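You operate a simulated robot arm through the tools that you are given. There is no shell and no other tool.

The job below is to be done with a simulated two-armed robot. You get a single attempt, and the scene is never put back.

## Task
Warm the press up to 130 degrees at firm pressure.
Fine: pull the tray out once READY lights.

The check looks at the end state, three seconds after you hand in, the way a careful person would. Anything else that was tipped, shoved, dropped, spilled or broken makes it a failure.

## Robot
Two 6-joint arms with fingered hands on one trunk that stands fixed in place. Base frame: the origin is at the foot of the trunk, x ahead of it, y to its left, z up. Readings come in m, rad, newtons and seconds.
The left shoulder is at [0.02, 0.157, 0.829], the right one opposite. With the tool pointing down near the work surface each hand reaches from about 0.34 to 0.84 m from the base axis, measured 20 degrees to its own side. Payload 4.1 kg a hand.
The tool frame of a hand sits at the grasp point between the pads (the TCP): z along the fingers, y along the line on which they close. The tips reach 0.033 m beyond it. Largest opening 0.112 m; the body of the gripper starts 0.039 m behind the TCP. The gripper is a hand of 4 fingers: y runs from the thumb to the fingers, the wrist lies at [-0.016, -0.118, -0.2] in the tool frame, and closing takes about 1.5 s.
Orientation is that of the tool frame in the base frame, as a unit quaternion [x, y, z, w]. With the fingers straight down and the wrist toward the robot, the tool's x, y and z point along [0, 1, 0], [1, 0, 0] and [0, 0, -1] of the base frame.

## Interface
- The arms move only by the tool send_rows. It takes "left_motion", "right_motion" or both (then of equal length, played together; a hand with none holds still); each is a list of rows, each a list of 7 numbers: the shift along the tool's x, y, z in m, then the turn, a rotation vector about the tool's x, y, z in rad, then the finger opening in m, from 0 to 0.112. In form: [[dx, dy, dz, ax, ay, az, fingers], ...]. A call has 1 to 20 rows; each row shifts and turns the commanded pose from where the row before left it, along the tool's axes as they then stand. Rows are played at 5 a second. More than 0.05 m and 0.15 rad between two rows, or a gripper value outside its range, and nothing of the call is played. A pose out of reach is approached as far as the arm can. The call stops where the force on the tool passes 90 N (or 10 N more than at its start, if that is more) or the arm is blocked; 0.2 s more then pass. Each finger travels about 0.072 m/s and halts on what it meets, pressing with about 31 N; the grip force reading is that of the motor and also rises with nothing between the fingers. The clock runs only during rows and for 0.2 s after the last one: add rows that do not move to give the fingers time. The reply holds the time, the measured pose of the TCP, the force on the tool along the base axes, the opening and the grip force, in the units named above and with some noise, with the torque about the TCP (base axes, N m) and any sound that the robot's microphone picked up.
- Cameras (640 x 400 px; columns grow to the right, rows downward): "scene" is now at [0.0526, -0.0241, 1.4577]; the picture's right is [-0.31, -0.95, 0.00], its down [-0.57, 0.18, -0.80] and it looks along [0.76, -0.25, -0.60] (base axes); focal length 317 px, centre (320, 200). "left" rides on the left gripper at [-0.066, -0.089, -0.13] in its tool frame; the picture's right is [-0.79, -0.29, 0.54], its down [0.55, -0.71, 0.44] and it looks along [0.26, 0.64, 0.72] (tool axes); focal length 247 px, centre (320, 200). "right" rides on the right gripper at [0.066, -0.089, -0.13] in its tool frame; the picture's right is [-0.79, 0.29, -0.54], its down [-0.55, -0.71, 0.44] and it looks along [-0.26, 0.64, 0.72] (tool axes); focal length 247 px, centre (320, 200). There is no depth. A picture from a camera that has moved, and an enlarged one, comes with that camera's place and axes in the base frame and with its lens.
- grab_frame(camera): a new picture of that camera. The clock stands still meanwhile.
- grasp_type(shape, hand): the hand has 4 fingers and takes this shape, open, in about a second: jaw (thumb against the fingers, like two jaws); tri (thumb and two fingers); tip (a fingertip pinch); poke (one finger out to press); point (the index stretched); flat (the hand flat); cup (the hand cupped); fist (a fist). The gripper value then closes the fingers along that shape, each until it touches; the sizes above hold for jaw. It gives what a move gives, with no picture.
- pan_tilt(pan, tilt): turns the head with the scene camera to pan (to the left, within 1.501 rad either way) and tilt (down, from -0.506 to 1.204), counted from straight ahead of the robot. It gives what a move gives.
- zoom(camera, box): a new picture of the part [left, top, right, bottom] of that camera's present view, enlarged. The clock stands still meanwhile.
- hand_in(): hands the job in; it is judged then, once.

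Nothing tells you positions but the pictures and the camera data. Unless the task says otherwise, let go and move clear before handing in.

The tools are called after "Emit:" by a JSON object that holds its "name" and its "arguments". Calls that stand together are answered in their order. send_rows: Moves the arms, as the interface text tells. Its arguments: {"type":"object","properties":{"left_motion":{"type":"array","items":{"type":"array","items":{"type":"number"}}},"right_motion":{"type":"array","items":{"type":"array","items":{"type":"number"}}}},"required":[]} The other tools are called the same way: grasp_type (shape, hand) gives the hand a shape; pan_tilt (pan, tilt) turns the head that bears the scene camera; grab_frame (camera) takes a picture; zoom (camera, box) takes an enlarged picture of a part of a camera's view; hand_in () hands the job in.

At the start:

```text
time_s: 0.0
left_eef_pos: [0.3886, -0.0536, 1.2242]
left_tcp_rot: [0.847, 0.532, 0.0, 0.0]
left_ft_force: [0.2, -0.3, -0.6]
left_moment: [-0.01, -0.01, -0.02]
left_opening: 0.1118
left_grasp_force: 0.0
left_shape: jaw
right_eef_pos: [0.3073, -0.3481, 1.2874]
right_tcp_rot: [0.847, 0.532, 0.0, 0.0]
right_ft_force: [-0.1, -0.5, 0.1]
right_moment: [-0.03, -0.01, -0.01]
right_opening: 0.1115
right_grasp_force: 0.0
right_shape: jaw
head pan, tilt: [-0.312, 0.639]
```

scene: 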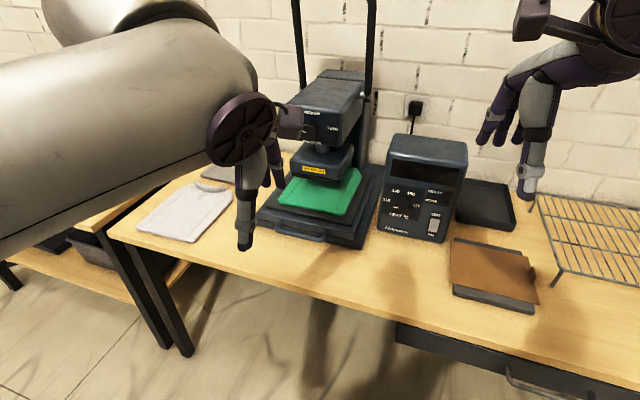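
right: 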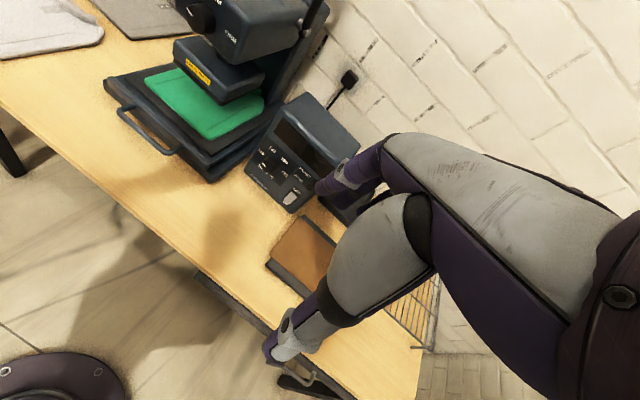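
left: 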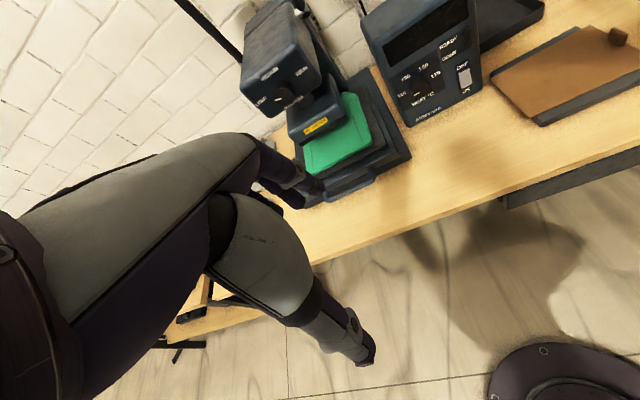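

I see a heat press with a tray holding a green cloth, and a control box to its right with a temperature dial and a switch. I'll enlarge the views to read the labels before I move anything.

Emit:
{"name": "zoom", "arguments": {"camera": "scene", "box": [370, 120, 530, 260]}}

Emit:
{"name": "zoom", "arguments": {"camera": "scene", "box": [250, 60, 390, 250]}}

Emit:
{"name": "zoom", "arguments": {"camera": "left", "box": [350, 0, 510, 130]}}

Emit:
{"name": "zoom", "arguments": {"camera": "left", "box": [230, 0, 420, 210]}}

Emit:
{"name": "zoom", "arguments": {"camera": "right", "box": [100, 0, 360, 220]}}

```text
2.86 times, centred on (450, 190) of scene
camera zoom: at [0.0526, -0.0241, 1.4577], right [-0.31, -0.95, 0.0], down [-0.57, 0.18, -0.8], along [0.76, -0.25, -0.6], focal length 907 px, centre (-51, 229)
```

zoom: 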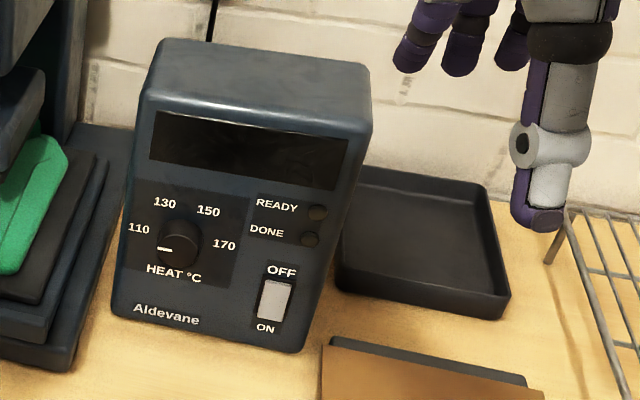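

```text
2.11 times, centred on (320, 155) of scene
camera zoom: at [0.0526, -0.0241, 1.4577], right [-0.31, -0.95, 0.0], down [-0.57, 0.18, -0.8], along [0.76, -0.25, -0.6], focal length 668 px, centre (320, 295)
```

zoom: 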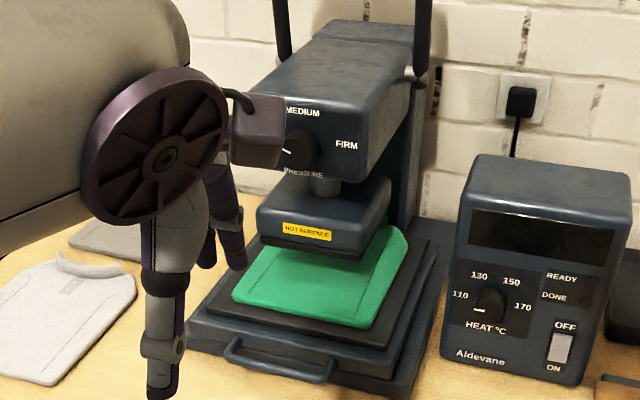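

```text
3.08 times, centred on (430, 65) of left
camera zoom: at [0.2793, -0.0742, 1.3544], right [-0.6, -0.59, -0.54], down [-0.4, 0.81, -0.44], along [0.69, -0.05, -0.72], focal length 760 px, centre (-18, 615)
```

zoom: 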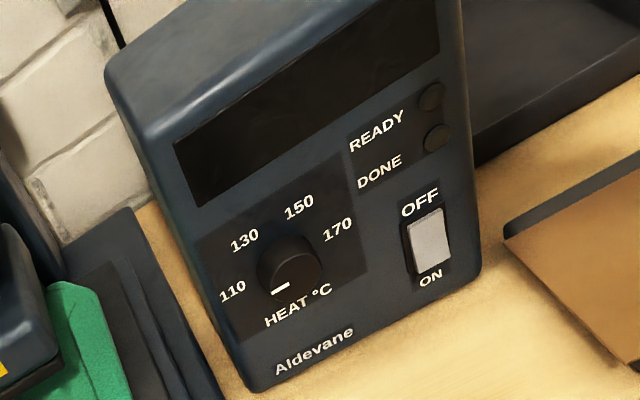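

```text
1.90 times, centred on (325, 105) of left
camera zoom: at [0.2793, -0.0742, 1.3544], right [-0.6, -0.59, -0.54], down [-0.4, 0.81, -0.44], along [0.69, -0.05, -0.72], focal length 470 px, centre (310, 381)
```

zoom: 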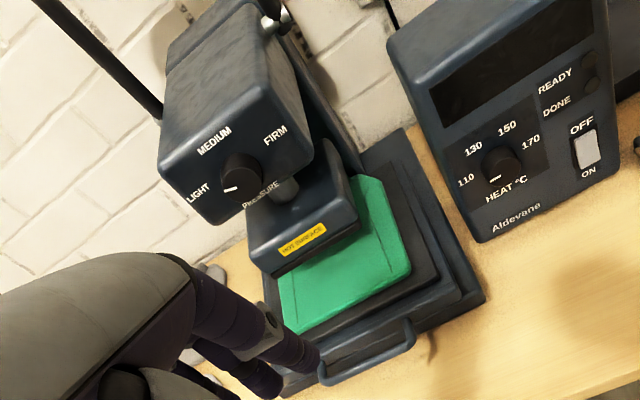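

```text
1.82 times, centred on (230, 110) of right
camera zoom: at [0.2547, -0.2518, 1.4164], right [-0.09, -0.84, 0.54], down [-0.88, -0.19, -0.44], along [0.47, -0.51, -0.72], focal length 449 px, centre (484, 364)
```

zoom: 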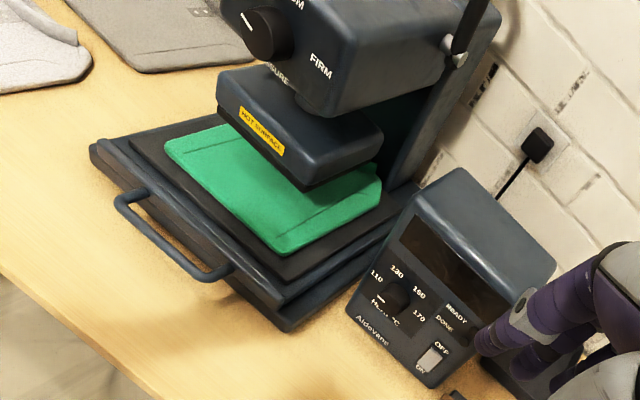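

The heat box shows a dial marked 110/130/150/170, a rocker switch, and READY and DONE lamps. The press has a dial marked LIGHT/MEDIUM/FIRM and a tray handle. I'll zoom closer on each control before moving.

Emit:
{"name": "zoom", "arguments": {"camera": "scene", "box": [380, 175, 444, 245]}}

Emit:
{"name": "zoom", "arguments": {"camera": "scene", "box": [290, 95, 354, 135]}}

Emit:
{"name": "zoom", "arguments": {"camera": "left", "box": [250, 65, 330, 115]}}

Emit:
{"name": "zoom", "arguments": {"camera": "right", "box": [170, 0, 250, 50]}}

Emit:
{"name": "zoom", "arguments": {"camera": "right", "box": [240, 120, 336, 220]}}

```text
5.71 times, centred on (412, 210) of scene
camera zoom: at [0.0526, -0.0241, 1.4577], right [-0.31, -0.95, 0.0], down [-0.57, 0.18, -0.8], along [0.76, -0.25, -0.6], focal length 1814 px, centre (-206, 143)
```

zoom: 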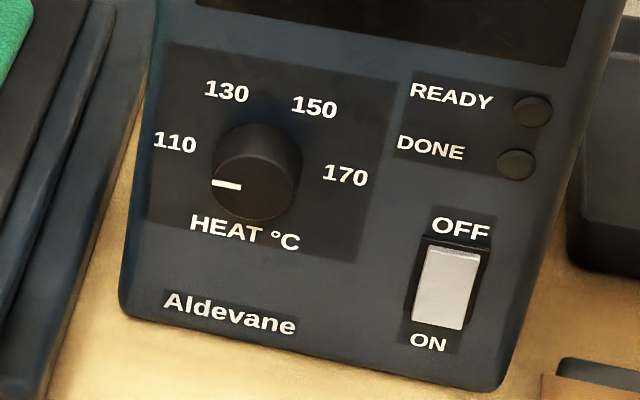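

```text
10.00 times, centred on (322, 115) of scene
camera zoom: at [0.0526, -0.0241, 1.4577], right [-0.31, -0.95, 0.0], down [-0.57, 0.18, -0.8], along [0.76, -0.25, -0.6], focal length 3174 px, centre (300, 1050)
```

zoom: 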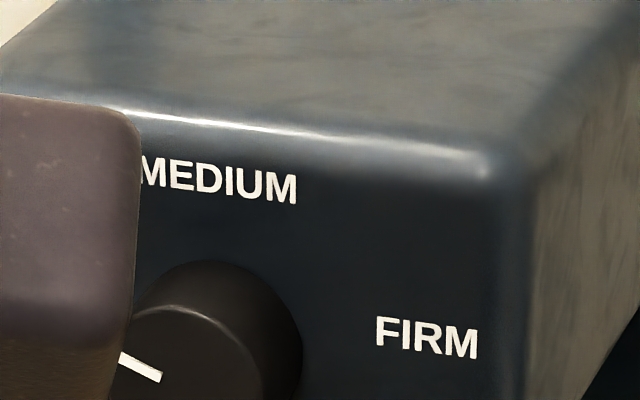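

```text
8.00 times, centred on (290, 90) of left
camera zoom: at [0.2793, -0.0742, 1.3544], right [-0.6, -0.59, -0.54], down [-0.4, 0.81, -0.44], along [0.69, -0.05, -0.72], focal length 1976 px, centre (560, 1080)
```

zoom: 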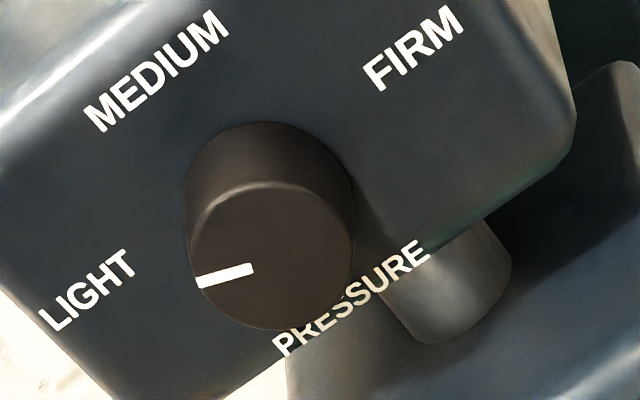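

```text
8.00 times, centred on (210, 25) of right
camera zoom: at [0.2547, -0.2518, 1.4164], right [-0.09, -0.84, 0.54], down [-0.88, -0.19, -0.44], along [0.47, -0.51, -0.72], focal length 1976 px, centre (1200, 1600)
```

zoom: 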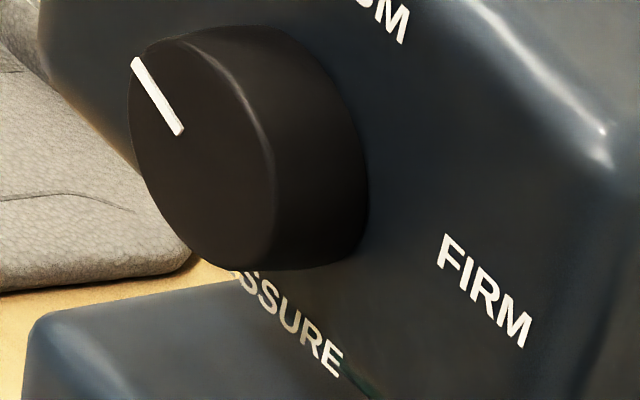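

```text
4.00 times, centred on (288, 170) of right
camera zoom: at [0.2547, -0.2518, 1.4164], right [-0.09, -0.84, 0.54], down [-0.88, -0.19, -0.44], along [0.47, -0.51, -0.72], focal length 988 px, centre (448, 320)
```

zoom: 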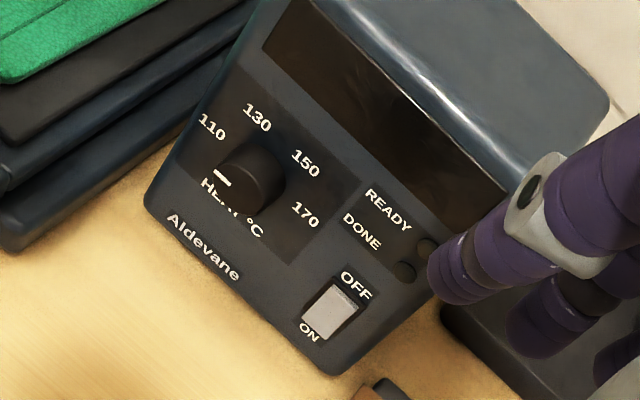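

Both machines are turned about 37° so they face the robot's left. The pressure knob is near [0.78, -0.24, 1.12] and the heat knob near [0.63, -0.44, 0.94]. I'll move the left arm out of the way, and start turning the right hand horizontal while it is still high and clear.

Emit:
{"name": "send_rows", "arguments": {"left_motion": [[0.029, -0.021, 0, 0, 0, 0, 0.112], [0.029, -0.021, 0, 0, 0, 0, 0.112], [0.029, -0.021, 0, 0, 0, 0, 0.112], [0.029, -0.021, 0, 0, 0, 0, 0.112], [0.029, -0.021, 0, 0, 0, 0, 0.112], [0.029, -0.021, 0, 0, 0, 0, 0.112], [0.029, -0.021, 0, 0, 0, 0, 0.112], [0.029, -0.021, 0, 0, 0, 0, 0.112]]}}

```text
time_s: 1.8
left_eef_pos: [0.3402, 0.2254, 1.2286]
left_tcp_rot: [0.847, 0.532, 0.0, -0.001]
left_ft_force: [-0.1, -0.3, -0.2]
left_moment: [0.03, 0.0, -0.04]
left_opening: 0.1116
left_grasp_force: 0.1
left_shape: jaw
right_eef_pos: [0.3066, -0.3492, 1.2859]
right_tcp_rot: [0.847, 0.532, 0.0, 0.001]
right_ft_force: [-0.3, 0.5, 0.3]
right_moment: [0.04, 0.04, 0.02]
right_opening: 0.1116
right_grasp_force: 0.1
right_shape: jaw
head pan, tilt: [-0.312, 0.639]
```

Emit:
{"name": "grab_frame", "arguments": {"camera": "scene"}}

Emit:
{"name": "grab_frame", "arguments": {"camera": "left"}}

Emit:
{"name": "zoom", "arguments": {"camera": "scene", "box": [240, 60, 400, 260]}}

Emit:
{"name": "zoom", "arguments": {"camera": "scene", "box": [280, 90, 360, 140]}}

```text
taken
```

scene: 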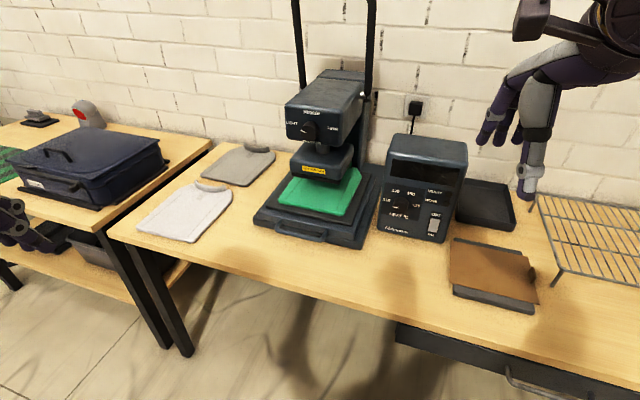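

```text
taken
camera left: at [0.2307, 0.2047, 1.3572], right [-0.6, -0.59, -0.54], down [-0.4, 0.81, -0.44], along [0.69, -0.05, -0.72], focal length 247 px, centre (320, 200)
```

left: 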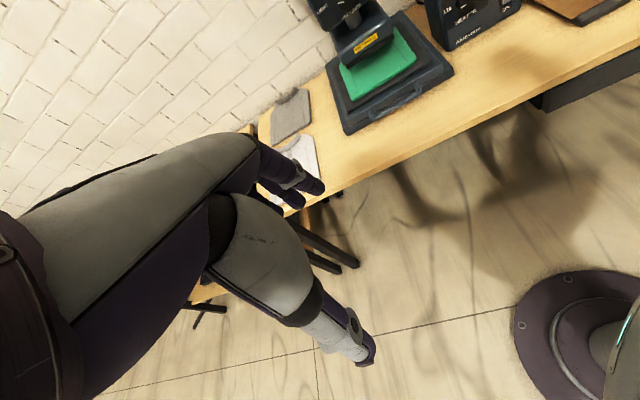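

```text
2.00 times, centred on (320, 160) of scene
camera zoom: at [0.0527, -0.0244, 1.4577], right [-0.31, -0.95, 0.0], down [-0.57, 0.18, -0.8], along [0.76, -0.25, -0.6], focal length 635 px, centre (320, 280)
```

zoom: 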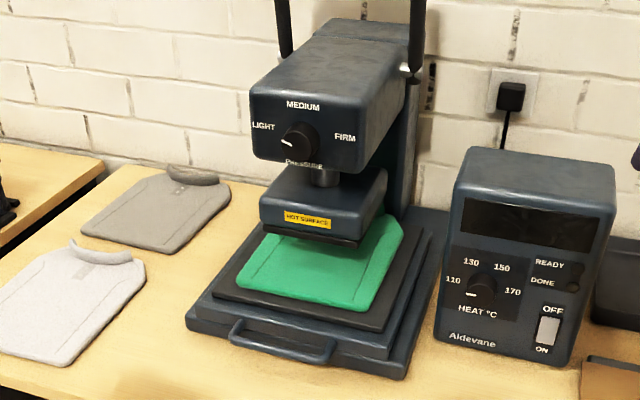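

```text
8.00 times, centred on (320, 115) of scene
camera zoom: at [0.0527, -0.0244, 1.4577], right [-0.31, -0.95, 0.0], down [-0.57, 0.18, -0.8], along [0.76, -0.25, -0.6], focal length 2540 px, centre (320, 880)
```

zoom: 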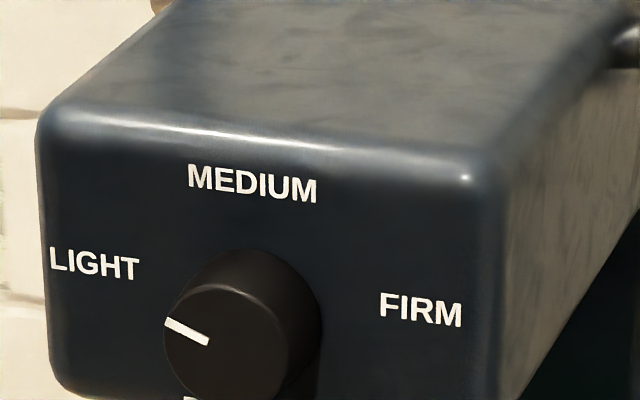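

The scene view is clear now. The left camera gives a wider baseline from here, so I'll zoom it on the controls to triangulate.

Emit:
{"name": "zoom", "arguments": {"camera": "left", "box": [300, 0, 400, 62]}}

Emit:
{"name": "zoom", "arguments": {"camera": "left", "box": [420, 0, 520, 62]}}

Emit:
{"name": "zoom", "arguments": {"camera": "left", "box": [330, 60, 460, 140]}}

Emit:
{"name": "zoom", "arguments": {"camera": "scene", "box": [260, 200, 360, 262]}}

Emit:
{"name": "zoom", "arguments": {"camera": "right", "box": [95, 60, 255, 180]}}

```text
6.40 times, centred on (350, 31) of left
camera zoom: at [0.2307, 0.2047, 1.3572], right [-0.6, -0.59, -0.54], down [-0.4, 0.81, -0.44], along [0.69, -0.05, -0.72], focal length 1581 px, centre (128, 1282)
```

zoom: 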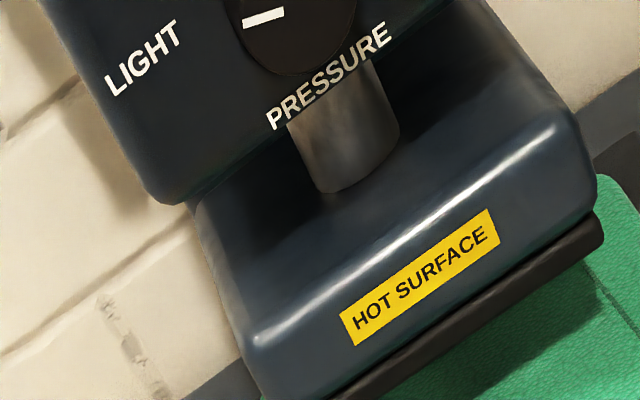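

```text
6.40 times, centred on (470, 31) of left
camera zoom: at [0.2307, 0.2047, 1.3572], right [-0.6, -0.59, -0.54], down [-0.4, 0.81, -0.44], along [0.69, -0.05, -0.72], focal length 1581 px, centre (-640, 1282)
```

zoom: 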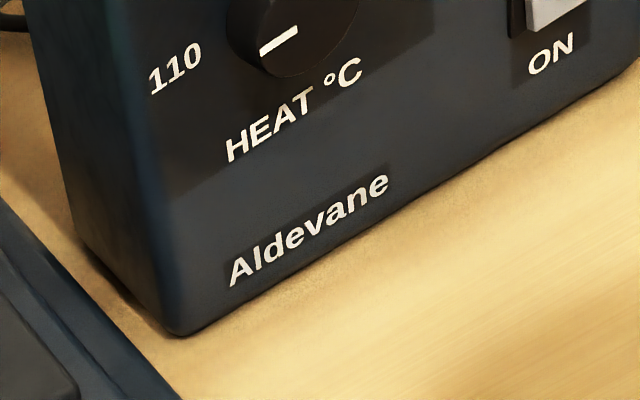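

```text
4.92 times, centred on (395, 100) of left
camera zoom: at [0.2307, 0.2047, 1.3572], right [-0.6, -0.59, -0.54], down [-0.4, 0.81, -0.44], along [0.69, -0.05, -0.72], focal length 1216 px, centre (-49, 692)
```

zoom: 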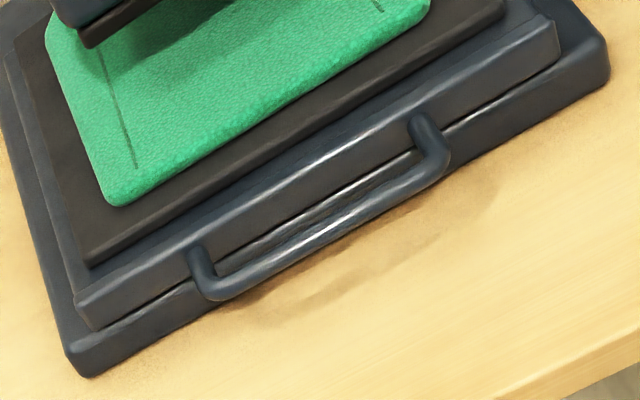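

```text
6.40 times, centred on (310, 231) of scene
camera zoom: at [0.0527, -0.0244, 1.4577], right [-0.31, -0.95, 0.0], down [-0.57, 0.18, -0.8], along [0.76, -0.25, -0.6], focal length 2032 px, centre (384, 2)
```

zoom: 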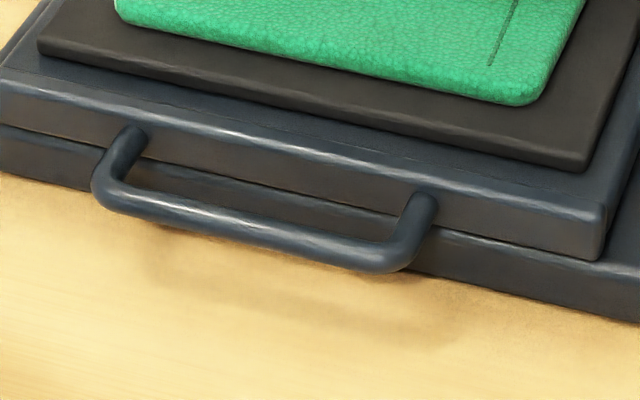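

```text
3.33 times, centred on (175, 120) of right
camera zoom: at [0.2548, -0.2521, 1.4163], right [-0.09, -0.84, 0.54], down [-0.88, -0.19, -0.44], along [0.47, -0.51, -0.72], focal length 823 px, centre (803, 467)
```

zoom: 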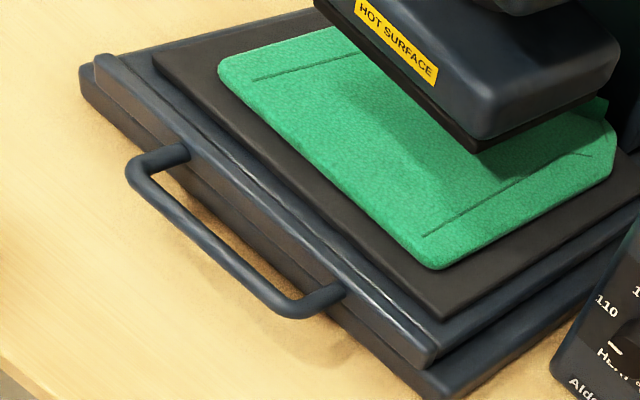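

Triangulation puts the pressure knob face near [0.775, -0.222, 1.115]. The left arm naturally points along the machines' facing direction, so I'll use it and turn its hand to point horizontally at the press from a safe place.

Emit:
{"name": "send_rows", "arguments": {"left_motion": [[0, 0, 0, 0, 0, 0.0975, 0.112], [0, 0, 0, 0, 0, 0.0975, 0.112], [0, 0, 0, -0.1428, 0, 0, 0.112], [0, 0, 0, -0.1428, 0, 0, 0.112], [0, 0, 0, -0.1428, 0, 0, 0.112], [0, 0, 0, -0.1428, 0, 0, 0.112], [0, 0, 0, -0.1428, 0, 0, 0.112], [0, 0, 0, -0.1428, 0, 0, 0.112], [0, 0, 0, -0.1428, 0, 0, 0.112], [0, 0, 0, -0.1428, 0, 0, 0.112], [0, 0, 0, -0.1428, 0, 0, 0.112], [0, 0, 0, -0.1428, 0, 0, 0.112], [0, 0, 0, -0.1428, 0, 0, 0.112]]}}

Emit:
{"name": "grab_frame", "arguments": {"camera": "scene"}}

Emit:
{"name": "grab_frame", "arguments": {"camera": "left"}}

```text
time_s: 4.6
left_eef_pos: [0.3371, 0.2284, 1.2253]
left_tcp_rot: [0.632, 0.315, 0.316, 0.633]
left_ft_force: [0.3, -1.0, -0.5]
left_moment: [-0.02, 0.06, 0.03]
left_opening: 0.1116
left_grasp_force: 0.0
left_shape: jaw
right_eef_pos: [0.3057, -0.3486, 1.288]
right_tcp_rot: [0.847, 0.532, 0.001, -0.001]
right_ft_force: [0.7, -0.1, -0.2]
right_moment: [0.03, -0.02, -0.02]
right_opening: 0.1116
right_grasp_force: 0.0
right_shape: jaw
head pan, tilt: [-0.312, 0.639]
```

```text
taken
```

scene: 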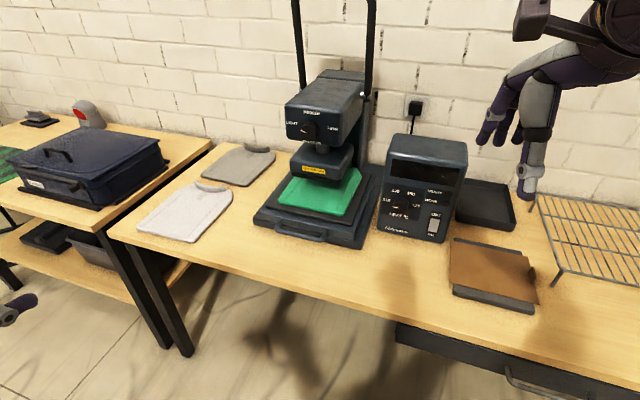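

```text
taken
camera left: at [0.1936, 0.2532, 1.135], right [-0.04, -0.96, -0.29], down [0.68, 0.18, -0.71], along [0.73, -0.22, 0.64], focal length 247 px, centre (320, 200)
```

left: 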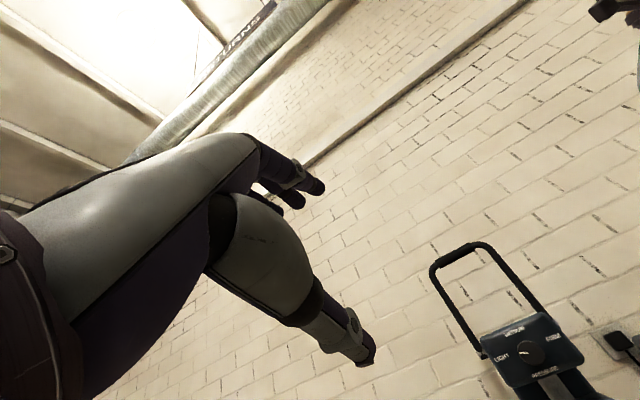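

The left hand now points along the machines' axis, and its camera sees the pressure panel almost head-on. I'll zoom in there to read the pointer angle.

Emit:
{"name": "zoom", "arguments": {"camera": "left", "box": [470, 300, 630, 400]}}

```text
4.00 times, centred on (550, 350) of left
camera zoom: at [0.1936, 0.2532, 1.135], right [-0.04, -0.96, -0.29], down [0.68, 0.18, -0.71], along [0.73, -0.22, 0.64], focal length 988 px, centre (-600, -400)
```

zoom: 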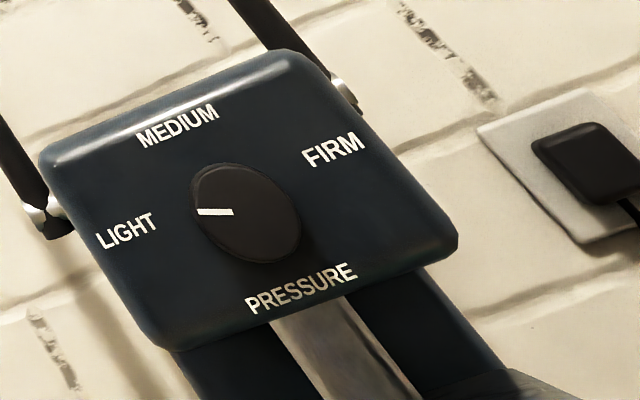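

The pointer sits at LIGHT, about -70° from straight up, and FIRM is at about +70°. The knob is about 44 mm across with its face near [0.765, -0.223, 1.115]. I'll bring the left hand to roughly 0.2 m in front of it on its axis.

Emit:
{"name": "send_rows", "arguments": {"left_motion": [[-0.0103, -0.011, 0.041, 0, 0, 0, 0.112], [-0.0103, -0.011, 0.041, 0, 0, 0, 0.112], [-0.0103, -0.011, 0.041, 0, 0, 0, 0.112], [-0.0103, -0.011, 0.041, 0, 0, 0, 0.112], [-0.0103, -0.011, 0.041, 0, 0, 0, 0.112], [-0.0103, -0.011, 0.041, 0, 0, 0, 0.112], [-0.0103, -0.011, 0.041, 0, 0, 0, 0.112], [-0.0103, -0.011, 0.041, 0, 0, 0, 0.112], [-0.0103, -0.011, 0.041, 0, 0, 0, 0.112], [-0.0103, -0.011, 0.041, 0, 0, 0, 0.112]]}}

Emit:
{"name": "grab_frame", "arguments": {"camera": "scene"}}

Emit:
{"name": "grab_frame", "arguments": {"camera": "left"}}

```text
time_s: 6.8
left_eef_pos: [0.6453, -0.0402, 1.1652]
left_tcp_rot: [0.634, 0.314, 0.312, 0.634]
left_ft_force: [-1.0, 1.1, 0.1]
left_moment: [0.02, 0.04, -0.02]
left_opening: 0.1116
left_grasp_force: 0.0
left_shape: jaw
left hand out of reach, approached as far as the arm can: row 4, 5, 6, 7, 8, 9
right_eef_pos: [0.3054, -0.3483, 1.2881]
right_tcp_rot: [0.846, 0.533, -0.001, 0.0]
right_ft_force: [-0.4, 0.0, 0.7]
right_moment: [-0.02, -0.04, -0.03]
right_opening: 0.1114
right_grasp_force: 0.0
right_shape: jaw
head pan, tilt: [-0.312, 0.639]
```

```text
taken
```

scene: 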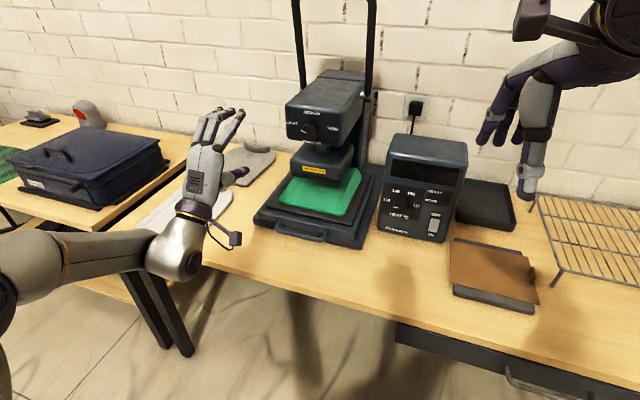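

```text
taken
camera left: at [0.502, -0.0138, 1.0763], right [-0.05, -0.96, -0.28], down [0.68, 0.17, -0.71], along [0.73, -0.23, 0.64], focal length 247 px, centre (320, 200)
```

left: 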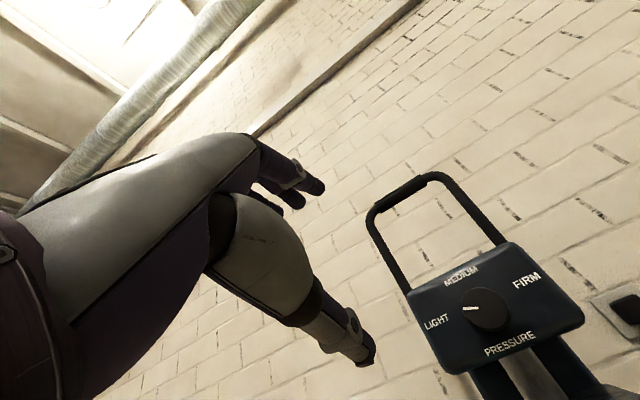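

The left arm reports out of reach in this wrist posture: it stopped about 8 cm left of and 5 cm above the command. I'll step back to a reachable pose and roll the hand about its axis to see whether another roll helps.

Emit:
{"name": "send_rows", "arguments": {"left_motion": [[0.038, 0.025, -0.015, 0, 0, 0, 0.112], [0.038, 0.025, -0.015, 0, 0, 0, 0.112], [0, 0, -0.02, 0, 0, 0.14, 0.112], [0, 0, -0.02, 0, 0, 0.14, 0.112], [0, 0, 0, 0, 0, 0.14, 0.112], [0, 0, 0, 0, 0, 0.14, 0.112], [0, 0, 0, 0, 0, 0.14, 0.112], [0, 0, 0, 0, 0, 0.14, 0.112], [0, 0, 0, 0, 0, 0.14, 0.112], [0, 0, 0, 0, 0, 0.14, 0.112]]}}

Emit:
{"name": "grab_frame", "arguments": {"camera": "scene"}}

```text
time_s: 9.0
left_eef_pos: [0.6379, 0.0575, 1.2177]
left_tcp_rot: [0.706, -0.07, 0.602, 0.368]
left_ft_force: [-0.2, -0.1, -0.3]
left_moment: [0.0, 0.0, -0.01]
left_opening: 0.112
left_grasp_force: 0.0
left_shape: jaw
right_eef_pos: [0.3061, -0.3482, 1.2867]
right_tcp_rot: [0.847, 0.531, 0.0, 0.0]
right_ft_force: [-0.8, 0.1, -0.8]
right_moment: [0.01, 0.0, 0.01]
right_opening: 0.1116
right_grasp_force: 0.2
right_shape: jaw
head pan, tilt: [-0.312, 0.639]
```

```text
taken
```

scene: 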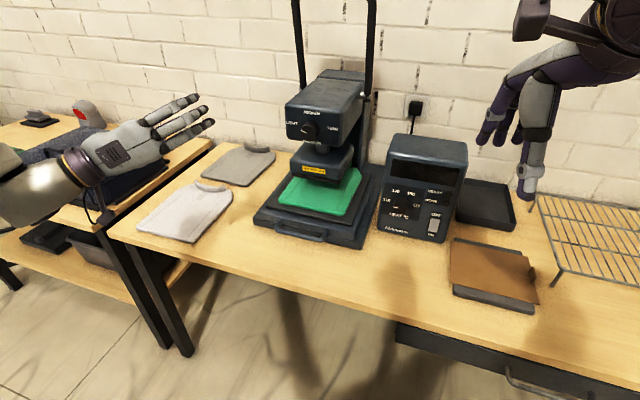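

With this roll the hand reaches freely. I'll move it to about 0.12 m in front of the pressure knob.

Emit:
{"name": "send_rows", "arguments": {"left_motion": [[-0.0261, 0.0148, 0.0251, 0, 0, 0, 0.112], [-0.0261, 0.0148, 0.0251, 0, 0, 0, 0.112], [-0.0261, 0.0148, 0.0251, 0, 0, 0, 0.112], [-0.0261, 0.0148, 0.0251, 0, 0, 0, 0.112], [-0.0261, 0.0148, 0.0251, 0, 0, 0, 0.112], [-0.0261, 0.0148, 0.0251, 0, 0, 0, 0.112]]}}

Emit:
{"name": "grab_frame", "arguments": {"camera": "scene"}}

Emit:
{"name": "grab_frame", "arguments": {"camera": "left"}}

```text
time_s: 10.4
left_eef_pos: [0.7086, -0.1442, 1.1455]
left_tcp_rot: [0.704, -0.068, 0.603, 0.369]
left_ft_force: [0.0, 0.2, 0.6]
left_moment: [0.03, 0.02, 0.01]
left_opening: 0.1116
left_grasp_force: 0.0
left_shape: jaw
left hand out of reach, approached as far as the arm can: row 1, 2, 3, 4, 5
right_eef_pos: [0.3061, -0.3485, 1.287]
right_tcp_rot: [0.847, 0.532, 0.0, 0.0]
right_ft_force: [-0.2, 0.8, 0.4]
right_moment: [-0.04, 0.0, 0.02]
right_opening: 0.1118
right_grasp_force: 0.0
right_shape: jaw
head pan, tilt: [-0.312, 0.639]
```

```text
taken
```

scene: 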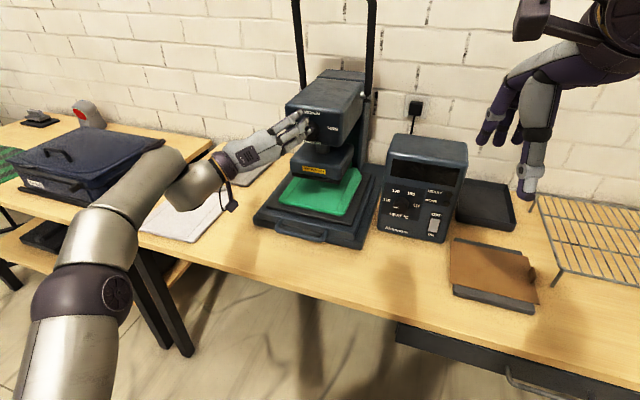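

```text
taken
camera left: at [0.6346, -0.0249, 1.0461], right [0.38, -0.39, -0.84], down [0.88, 0.44, 0.19], along [0.3, -0.81, 0.51], focal length 247 px, centre (320, 200)
```

left: 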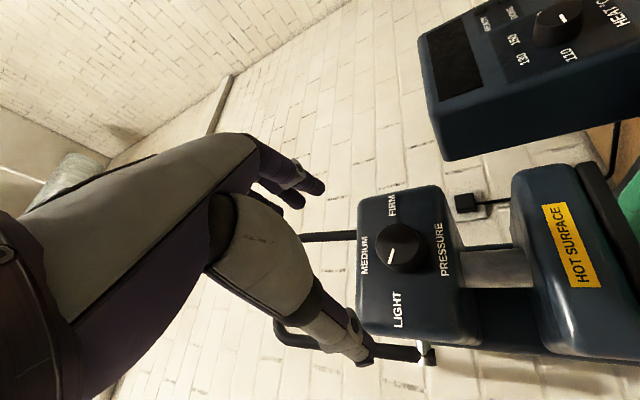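

The left hand is about 9 cm in front of the knob, 3 cm left and 3 cm high, and reports a reach limit. I'll test whether a small sideways and downward shift is possible from here.

Emit:
{"name": "send_rows", "arguments": {"left_motion": [[-0.02, 0.0065, 0, 0, 0, 0, 0.112], [-0.02, 0.0065, 0, 0, 0, 0, 0.112]]}}

```text
time_s: 11.0
left_eef_pos: [0.7109, -0.1726, 1.125]
left_tcp_rot: [0.705, -0.071, 0.602, 0.368]
left_ft_force: [-0.2, 0.5, 0.4]
left_moment: [0.0, 0.02, 0.0]
left_opening: 0.112
left_grasp_force: 0.1
left_shape: jaw
left hand out of reach, approached as far as the arm can: row 1, 2
right_eef_pos: [0.3067, -0.3484, 1.2864]
right_tcp_rot: [0.847, 0.532, 0.001, -0.001]
right_ft_force: [0.8, 0.6, -0.6]
right_moment: [-0.01, -0.02, -0.03]
right_opening: 0.1119
right_grasp_force: 0.1
right_shape: jaw
head pan, tilt: [-0.312, 0.639]
```

It can slide along that limit, and the hand is now nearly on the knob's axis, 7 cm in front. I'll roll back counter-clockwise here to find the usable roll range.

Emit:
{"name": "send_rows", "arguments": {"left_motion": [[0, 0, 0, 0, 0, -0.14, 0.112], [0, 0, 0, 0, 0, -0.14, 0.112], [0, 0, 0, 0, 0, -0.14, 0.112], [0, 0, 0, 0, 0, -0.14, 0.112], [0, 0, 0, 0, 0, -0.14, 0.112], [0, 0, 0, 0, 0, -0.14, 0.112], [0, 0, 0, 0, 0, -0.14, 0.112], [0, 0, 0, 0, 0, -0.14, 0.112]]}}

Emit:
{"name": "grab_frame", "arguments": {"camera": "scene"}}

Emit:
{"name": "grab_frame", "arguments": {"camera": "left"}}

```text
time_s: 12.8
left_eef_pos: [0.7237, -0.1727, 1.1299]
left_tcp_rot: [0.632, 0.317, 0.315, 0.633]
left_ft_force: [0.2, 0.4, -0.3]
left_moment: [0.01, 0.03, -0.04]
left_opening: 0.1116
left_grasp_force: 0.0
left_shape: jaw
left hand out of reach, approached as far as the arm can: row 2, 3, 5
right_eef_pos: [0.3053, -0.3481, 1.287]
right_tcp_rot: [0.847, 0.532, 0.0, 0.001]
right_ft_force: [0.1, -0.6, 0.4]
right_moment: [0.01, 0.01, 0.0]
right_opening: 0.1118
right_grasp_force: 0.0
right_shape: jaw
head pan, tilt: [-0.312, 0.639]
```

```text
taken
```

scene: 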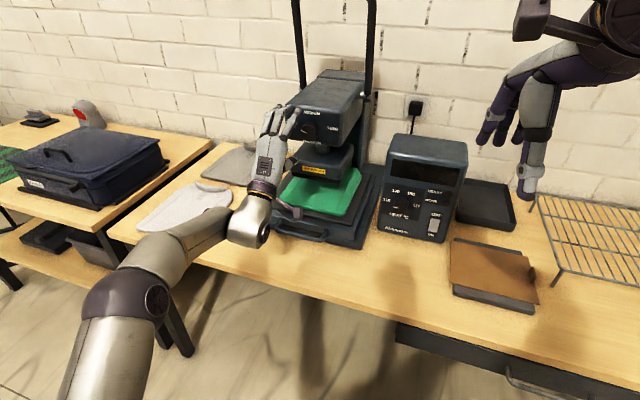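

```text
taken
camera left: at [0.5796, -0.1472, 1.0407], right [-0.04, -0.96, -0.28], down [0.68, 0.18, -0.71], along [0.73, -0.22, 0.64], focal length 247 px, centre (320, 200)
```

left: 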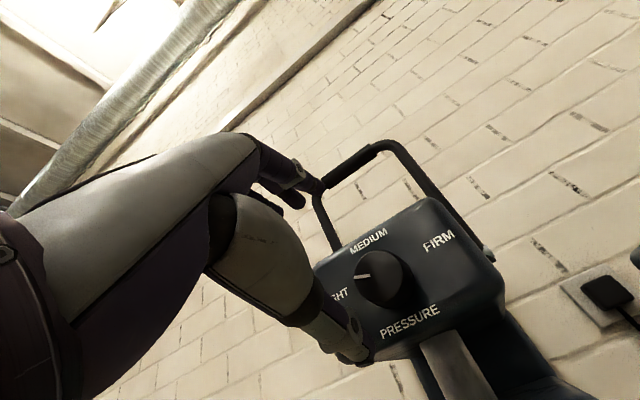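

Roll zero is reachable here. I'll keep rolling counter-clockwise to see how far it can wind up before gripping.

Emit:
{"name": "send_rows", "arguments": {"left_motion": [[0, 0, 0, 0, 0, -0.14, 0.112], [0, 0, 0, 0, 0, -0.14, 0.112], [0, 0, 0, 0, 0, -0.14, 0.112], [0, 0, 0, 0, 0, -0.14, 0.112], [0, 0, 0, 0, 0, -0.14, 0.112], [0, 0, 0, 0, 0, -0.14, 0.112]]}}

Emit:
{"name": "grab_frame", "arguments": {"camera": "scene"}}

Emit:
{"name": "grab_frame", "arguments": {"camera": "left"}}

```text
time_s: 14.2
left_eef_pos: [0.8309, -0.097, 1.1158]
left_tcp_rot: [0.495, 0.505, 0.025, 0.707]
left_ft_force: [0.0, 0.4, 1.6]
left_moment: [0.03, 0.05, -0.02]
left_opening: 0.1119
left_grasp_force: 0.1
left_shape: jaw
left hand out of reach, approached as far as the arm can: row 2, 3, 4, 5, 6
right_eef_pos: [0.3052, -0.3485, 1.288]
right_tcp_rot: [0.847, 0.532, 0.0, 0.001]
right_ft_force: [0.1, 1.1, 0.4]
right_moment: [-0.01, -0.02, 0.02]
right_opening: 0.1116
right_grasp_force: 0.1
right_shape: jaw
head pan, tilt: [-0.312, 0.639]
```

```text
taken
```

scene: 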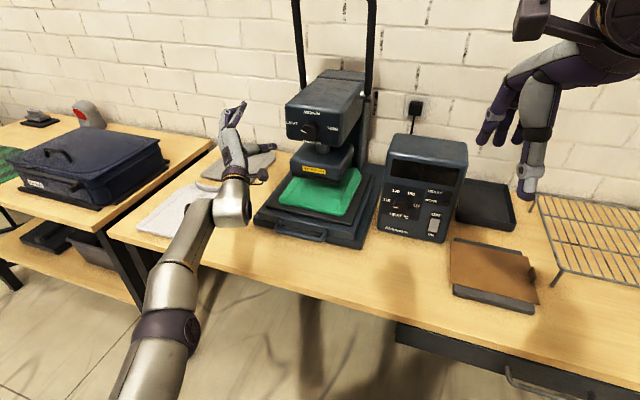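

```text
taken
camera left: at [0.6617, -0.0894, 1.0963], right [-0.12, -0.93, 0.34], down [0.26, -0.36, -0.9], along [0.96, -0.02, 0.29], focal length 247 px, centre (320, 200)
```

left: 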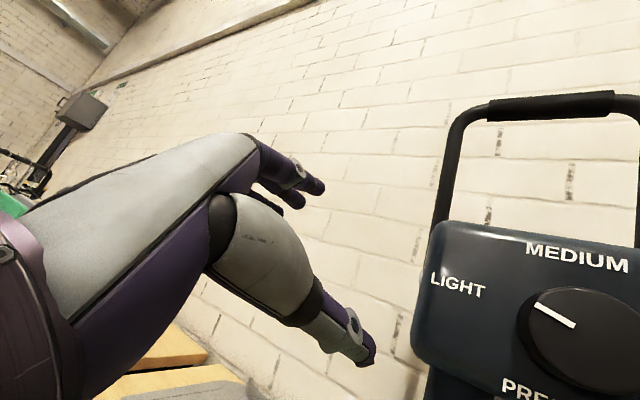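

Counter-clockwise rolls aren't reachable. The hand drifted left of the press but touched nothing. I'll back straight out along the fingers and roll back, so the knob will be turned in clockwise strokes starting from roll zero.

Emit:
{"name": "send_rows", "arguments": {"left_motion": [[0, 0, -0.03, 0, 0, 0, 0.112], [0, 0, -0.03, 0, 0, 0, 0.112], [0, 0, -0.03, 0, 0, 0, 0.112], [0, 0, -0.03, 0, 0, 0, 0.112], [0, 0, 0, 0, 0, 0.14, 0.112], [0, 0, 0, 0, 0, 0.14, 0.112], [0, 0, 0, 0, 0, 0.14, 0.112], [0, 0, 0, 0, 0, 0.14, 0.112], [0, 0, 0, 0, 0, 0.14, 0.112], [0, 0, 0, 0, 0, 0.14, 0.112]]}}

```text
time_s: 16.4
left_eef_pos: [0.8015, -0.0359, 1.1146]
left_tcp_rot: [0.654, 0.268, 0.306, 0.638]
left_ft_force: [0.7, 0.0, -0.4]
left_moment: [0.01, -0.03, 0.01]
left_opening: 0.112
left_grasp_force: 0.1
left_shape: jaw
left hand out of reach, approached as far as the arm can: row 1, 2, 3, 4, 5, 6, 7, 8, 9, 10
right_eef_pos: [0.3057, -0.3476, 1.2864]
right_tcp_rot: [0.847, 0.532, 0.0, 0.0]
right_ft_force: [-0.3, -0.9, 0.7]
right_moment: [0.04, 0.0, -0.02]
right_opening: 0.1117
right_grasp_force: 0.0
right_shape: jaw
head pan, tilt: [-0.312, 0.639]
```

The left arm is near full stretch and reporting limits. I'll pull it back toward the robot to unfold it, then check what it can reach.

Emit:
{"name": "send_rows", "arguments": {"left_motion": [[-0.0092, 0.0139, -0.0359, 0, 0, 0, 0.112], [-0.0092, 0.0139, -0.0359, 0, 0, 0, 0.112], [-0.0092, 0.0139, -0.0359, 0, 0, 0, 0.112], [-0.0092, 0.0139, -0.0359, 0, 0, 0, 0.112], [-0.0092, 0.0139, -0.0359, 0, 0, 0, 0.112], [-0.0092, 0.0139, -0.0359, 0, 0, 0, 0.112]]}}

Emit:
{"name": "grab_frame", "arguments": {"camera": "scene"}}

```text
time_s: 17.8
left_eef_pos: [0.5997, 0.0641, 1.1948]
left_tcp_rot: [0.654, 0.268, 0.304, 0.639]
left_ft_force: [1.0, -0.9, 0.7]
left_moment: [0.01, -0.03, -0.02]
left_opening: 0.1118
left_grasp_force: 0.0
left_shape: jaw
right_eef_pos: [0.3071, -0.3493, 1.2866]
right_tcp_rot: [0.846, 0.532, 0.0, 0.0]
right_ft_force: [0.2, 0.3, 0.1]
right_moment: [0.02, 0.0, 0.01]
right_opening: 0.1116
right_grasp_force: 0.1
right_shape: jaw
head pan, tilt: [-0.312, 0.639]
```

```text
taken
```

scene: 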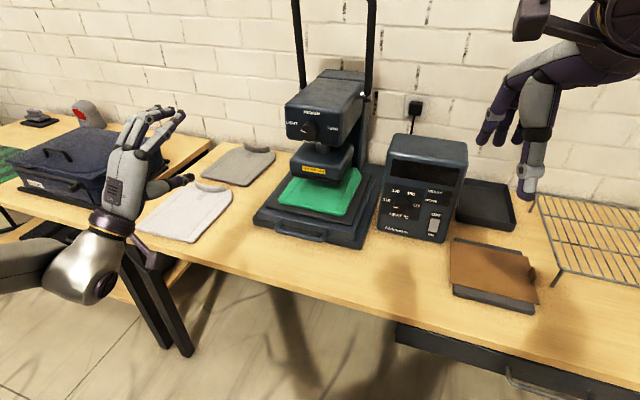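

From the reach numbers, the left arm's limit is about 0.65 m from shoulder to wrist, so it is too short for this knob. The right arm should cover it for rolls from about -110° to +30°. I'll retract the left arm and bring the right hand to the front of the press, turning it horizontal.

Emit:
{"name": "send_rows", "arguments": {"left_motion": [[0.008, 0, -0.041, 0, 0, 0, 0.112], [0.008, 0, -0.041, 0, 0, 0, 0.112], [0.008, 0, -0.041, 0, 0, 0, 0.112], [0.008, 0, -0.041, 0, 0, 0, 0.112], [0.008, 0, -0.041, 0, 0, 0, 0.112], [0.008, 0, -0.041, 0, 0, 0, 0.112], [0, 0, 0, 0, 0, 0, 0.112], [0, 0, 0, 0, 0, 0, 0.112], [0, 0, 0, 0, 0, 0, 0.112], [0, 0, 0, 0, 0, 0, 0.112], [0, 0, 0, 0, 0, 0, 0.112], [0, 0, 0, 0, 0, 0, 0.112], [0, 0, 0, 0, 0, 0, 0.112], [0, 0, 0, 0, 0, 0, 0.112], [0, 0, 0, 0, 0, 0, 0.112], [0, 0, 0, 0, 0, 0, 0.112], [0, 0, 0, 0, 0, 0, 0.112], [0, 0, 0, 0, 0, 0, 0.112], [0, 0, 0, 0, 0, 0, 0.112]], "right_motion": [[0.0363, 0.0184, 0.0145, 0, 0, 0, 0.112], [0.0363, 0.0184, 0.0145, 0, 0, 0, 0.112], [0.0363, 0.0184, 0.0145, 0, 0, 0, 0.112], [0.0363, 0.0184, 0.0145, 0, 0, 0, 0.112], [0.0363, 0.0184, 0.0145, 0, 0, 0, 0.112], [0.0363, 0.0184, 0.0145, 0, 0, 0, 0.112], [0, 0, 0, 0, 0, 0.0975, 0.112], [0, 0, 0, 0, 0, 0.0975, 0.112], [0, 0, 0, -0.1428, 0, 0, 0.112], [0, 0, 0, -0.1428, 0, 0, 0.112], [0, 0, 0, -0.1428, 0, 0, 0.112], [0, 0, 0, -0.1428, 0, 0, 0.112], [0, 0, 0, -0.1428, 0, 0, 0.112], [0, 0, 0, -0.1428, 0, 0, 0.112], [0, 0, 0, -0.1428, 0, 0, 0.112], [0, 0, 0, -0.1428, 0, 0, 0.112], [0, 0, 0, -0.1428, 0, 0, 0.112], [0, 0, 0, -0.1428, 0, 0, 0.112], [0, 0, 0, -0.1428, 0, 0, 0.112]]}}

Emit:
{"name": "grab_frame", "arguments": {"camera": "scene"}}

Emit:
{"name": "grab_frame", "arguments": {"camera": "right"}}

```text
time_s: 21.8
left_eef_pos: [0.4516, 0.2618, 1.1985]
left_tcp_rot: [0.654, 0.269, 0.305, 0.638]
left_ft_force: [1.5, -0.6, 0.3]
left_moment: [0.01, 0.01, -0.01]
left_opening: 0.1119
left_grasp_force: 0.1
left_shape: jaw
right_eef_pos: [0.526, -0.2168, 1.2373]
right_tcp_rot: [0.633, 0.319, 0.317, 0.631]
right_ft_force: [-0.3, 0.5, -0.2]
right_moment: [0.02, 0.01, 0.01]
right_opening: 0.1118
right_grasp_force: 0.0
right_shape: jaw
right hand out of reach, approached as far as the arm can: row 18, 19
head pan, tilt: [-0.312, 0.639]
```

```text
taken
```

scene: 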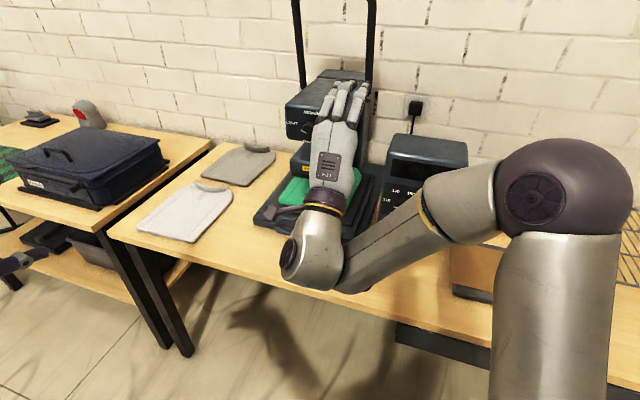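

```text
taken
camera right: at [0.4593, -0.0863, 1.1487], right [-0.9, -0.32, 0.29], down [0.02, -0.7, -0.71], along [0.43, -0.64, 0.64], focal length 247 px, centre (320, 200)
```

right: 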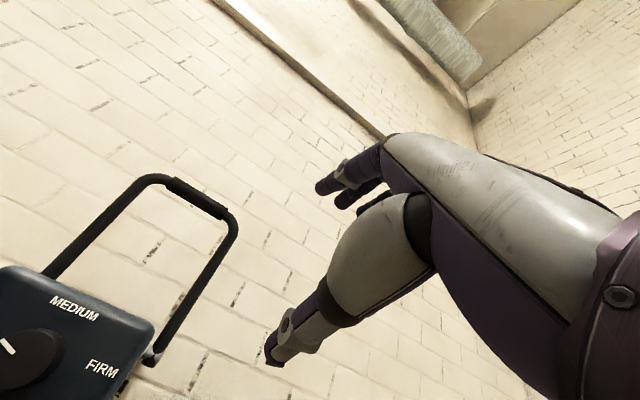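

The right hand is close to roll zero with the arm bent. I'll test counter-clockwise roll here while it is well clear of the press.

Emit:
{"name": "send_rows", "arguments": {"right_motion": [[0, 0, 0, 0, 0, -0.14, 0.112], [0, 0, 0, 0, 0, -0.14, 0.112], [0, 0, 0, 0, 0, -0.14, 0.112], [0, 0, 0, 0, 0, -0.14, 0.112], [0, 0, 0, 0, 0, -0.14, 0.112], [0, 0, 0, 0, 0, -0.14, 0.112], [0, 0, 0, 0, 0, -0.14, 0.112], [0, 0, 0, 0, 0, -0.14, 0.112]]}}

Emit:
{"name": "grab_frame", "arguments": {"camera": "scene"}}

Emit:
{"name": "grab_frame", "arguments": {"camera": "right"}}

```text
time_s: 23.6
left_eef_pos: [0.4536, 0.2616, 1.1984]
left_tcp_rot: [0.654, 0.268, 0.305, 0.638]
left_ft_force: [0.4, -0.4, 0.9]
left_moment: [-0.01, -0.01, -0.02]
left_opening: 0.1121
left_grasp_force: 0.1
left_shape: jaw
right_eef_pos: [0.5083, -0.1663, 1.2548]
right_tcp_rot: [0.367, 0.604, -0.068, 0.704]
right_ft_force: [0.1, 0.0, -0.1]
right_moment: [0.05, 0.03, -0.05]
right_opening: 0.1118
right_grasp_force: 0.0
right_shape: jaw
right hand out of reach, approached as far as the arm can: row 3, 4, 5, 6
head pan, tilt: [-0.312, 0.639]
```

```text
taken
```

scene: 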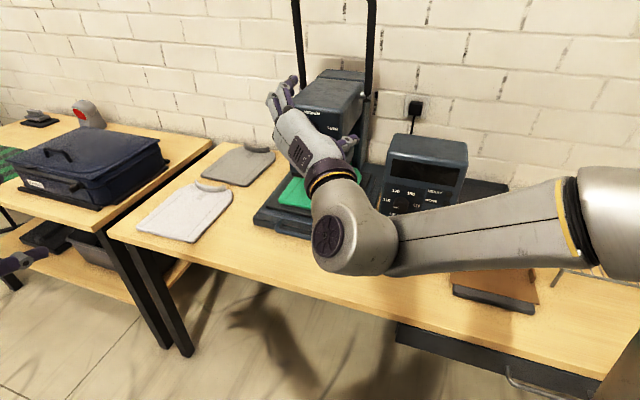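

```text
taken
camera right: at [0.3748, -0.1311, 1.1556], right [-0.48, 0.25, 0.84], down [-0.18, -0.97, 0.19], along [0.86, -0.06, 0.51], focal length 247 px, centre (320, 200)
```

right: 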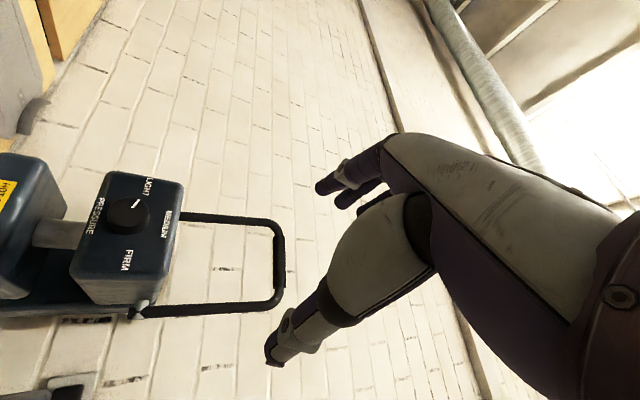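

At roll -64° the right arm is within reach. I'll bring it in front of the knob, stopping about 0.12 m short on the knob's axis.

Emit:
{"name": "send_rows", "arguments": {"right_motion": [[0.0288, 0.0061, 0.02, 0, 0, 0, 0.112], [0.0288, 0.0061, 0.02, 0, 0, 0, 0.112], [0.0288, 0.0061, 0.02, 0, 0, 0, 0.112], [0.0288, 0.0061, 0.02, 0, 0, 0, 0.112], [0.0288, 0.0061, 0.02, 0, 0, 0, 0.112], [0.0288, 0.0061, 0.02, 0, 0, 0, 0.112]]}}

Emit:
{"name": "grab_frame", "arguments": {"camera": "scene"}}

Emit:
{"name": "grab_frame", "arguments": {"camera": "right"}}

```text
time_s: 25.0
left_eef_pos: [0.4525, 0.2626, 1.1993]
left_tcp_rot: [0.654, 0.268, 0.305, 0.638]
left_ft_force: [0.3, -0.1, 0.1]
left_moment: [0.02, 0.01, -0.02]
left_opening: 0.112
left_grasp_force: 0.1
left_shape: jaw
right_eef_pos: [0.6499, -0.0844, 1.1463]
right_tcp_rot: [0.373, 0.604, -0.072, 0.701]
right_ft_force: [0.1, 0.2, 0.3]
right_moment: [-0.01, 0.02, 0.02]
right_opening: 0.1119
right_grasp_force: 0.0
right_shape: jaw
right hand out of reach, approached as far as the arm can: row 1, 2, 3, 4, 5, 6
head pan, tilt: [-0.312, 0.639]
```

```text
taken
```

scene: 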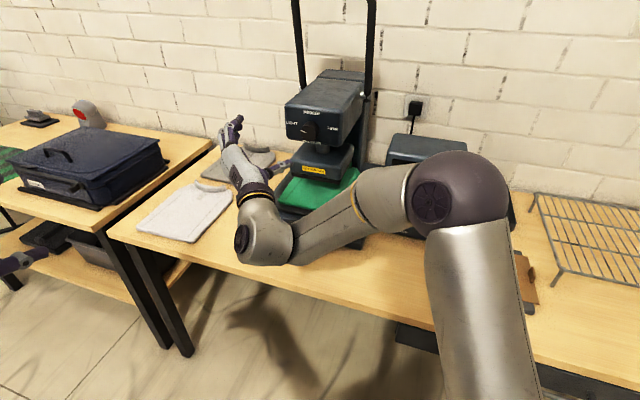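

```text
taken
camera right: at [0.5158, -0.0469, 1.0489], right [-0.48, 0.26, 0.84], down [-0.19, -0.96, 0.18], along [0.86, -0.07, 0.51], focal length 247 px, centre (320, 200)
```

right: 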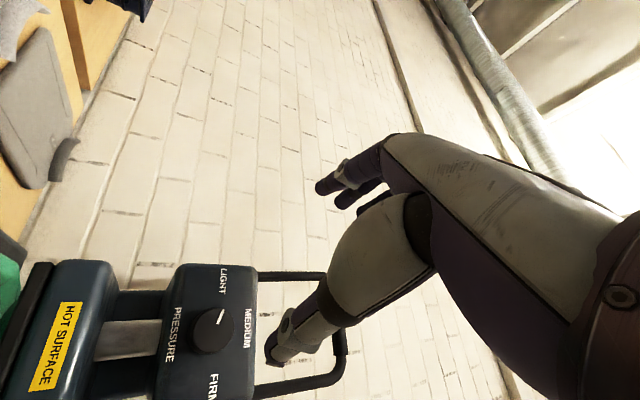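

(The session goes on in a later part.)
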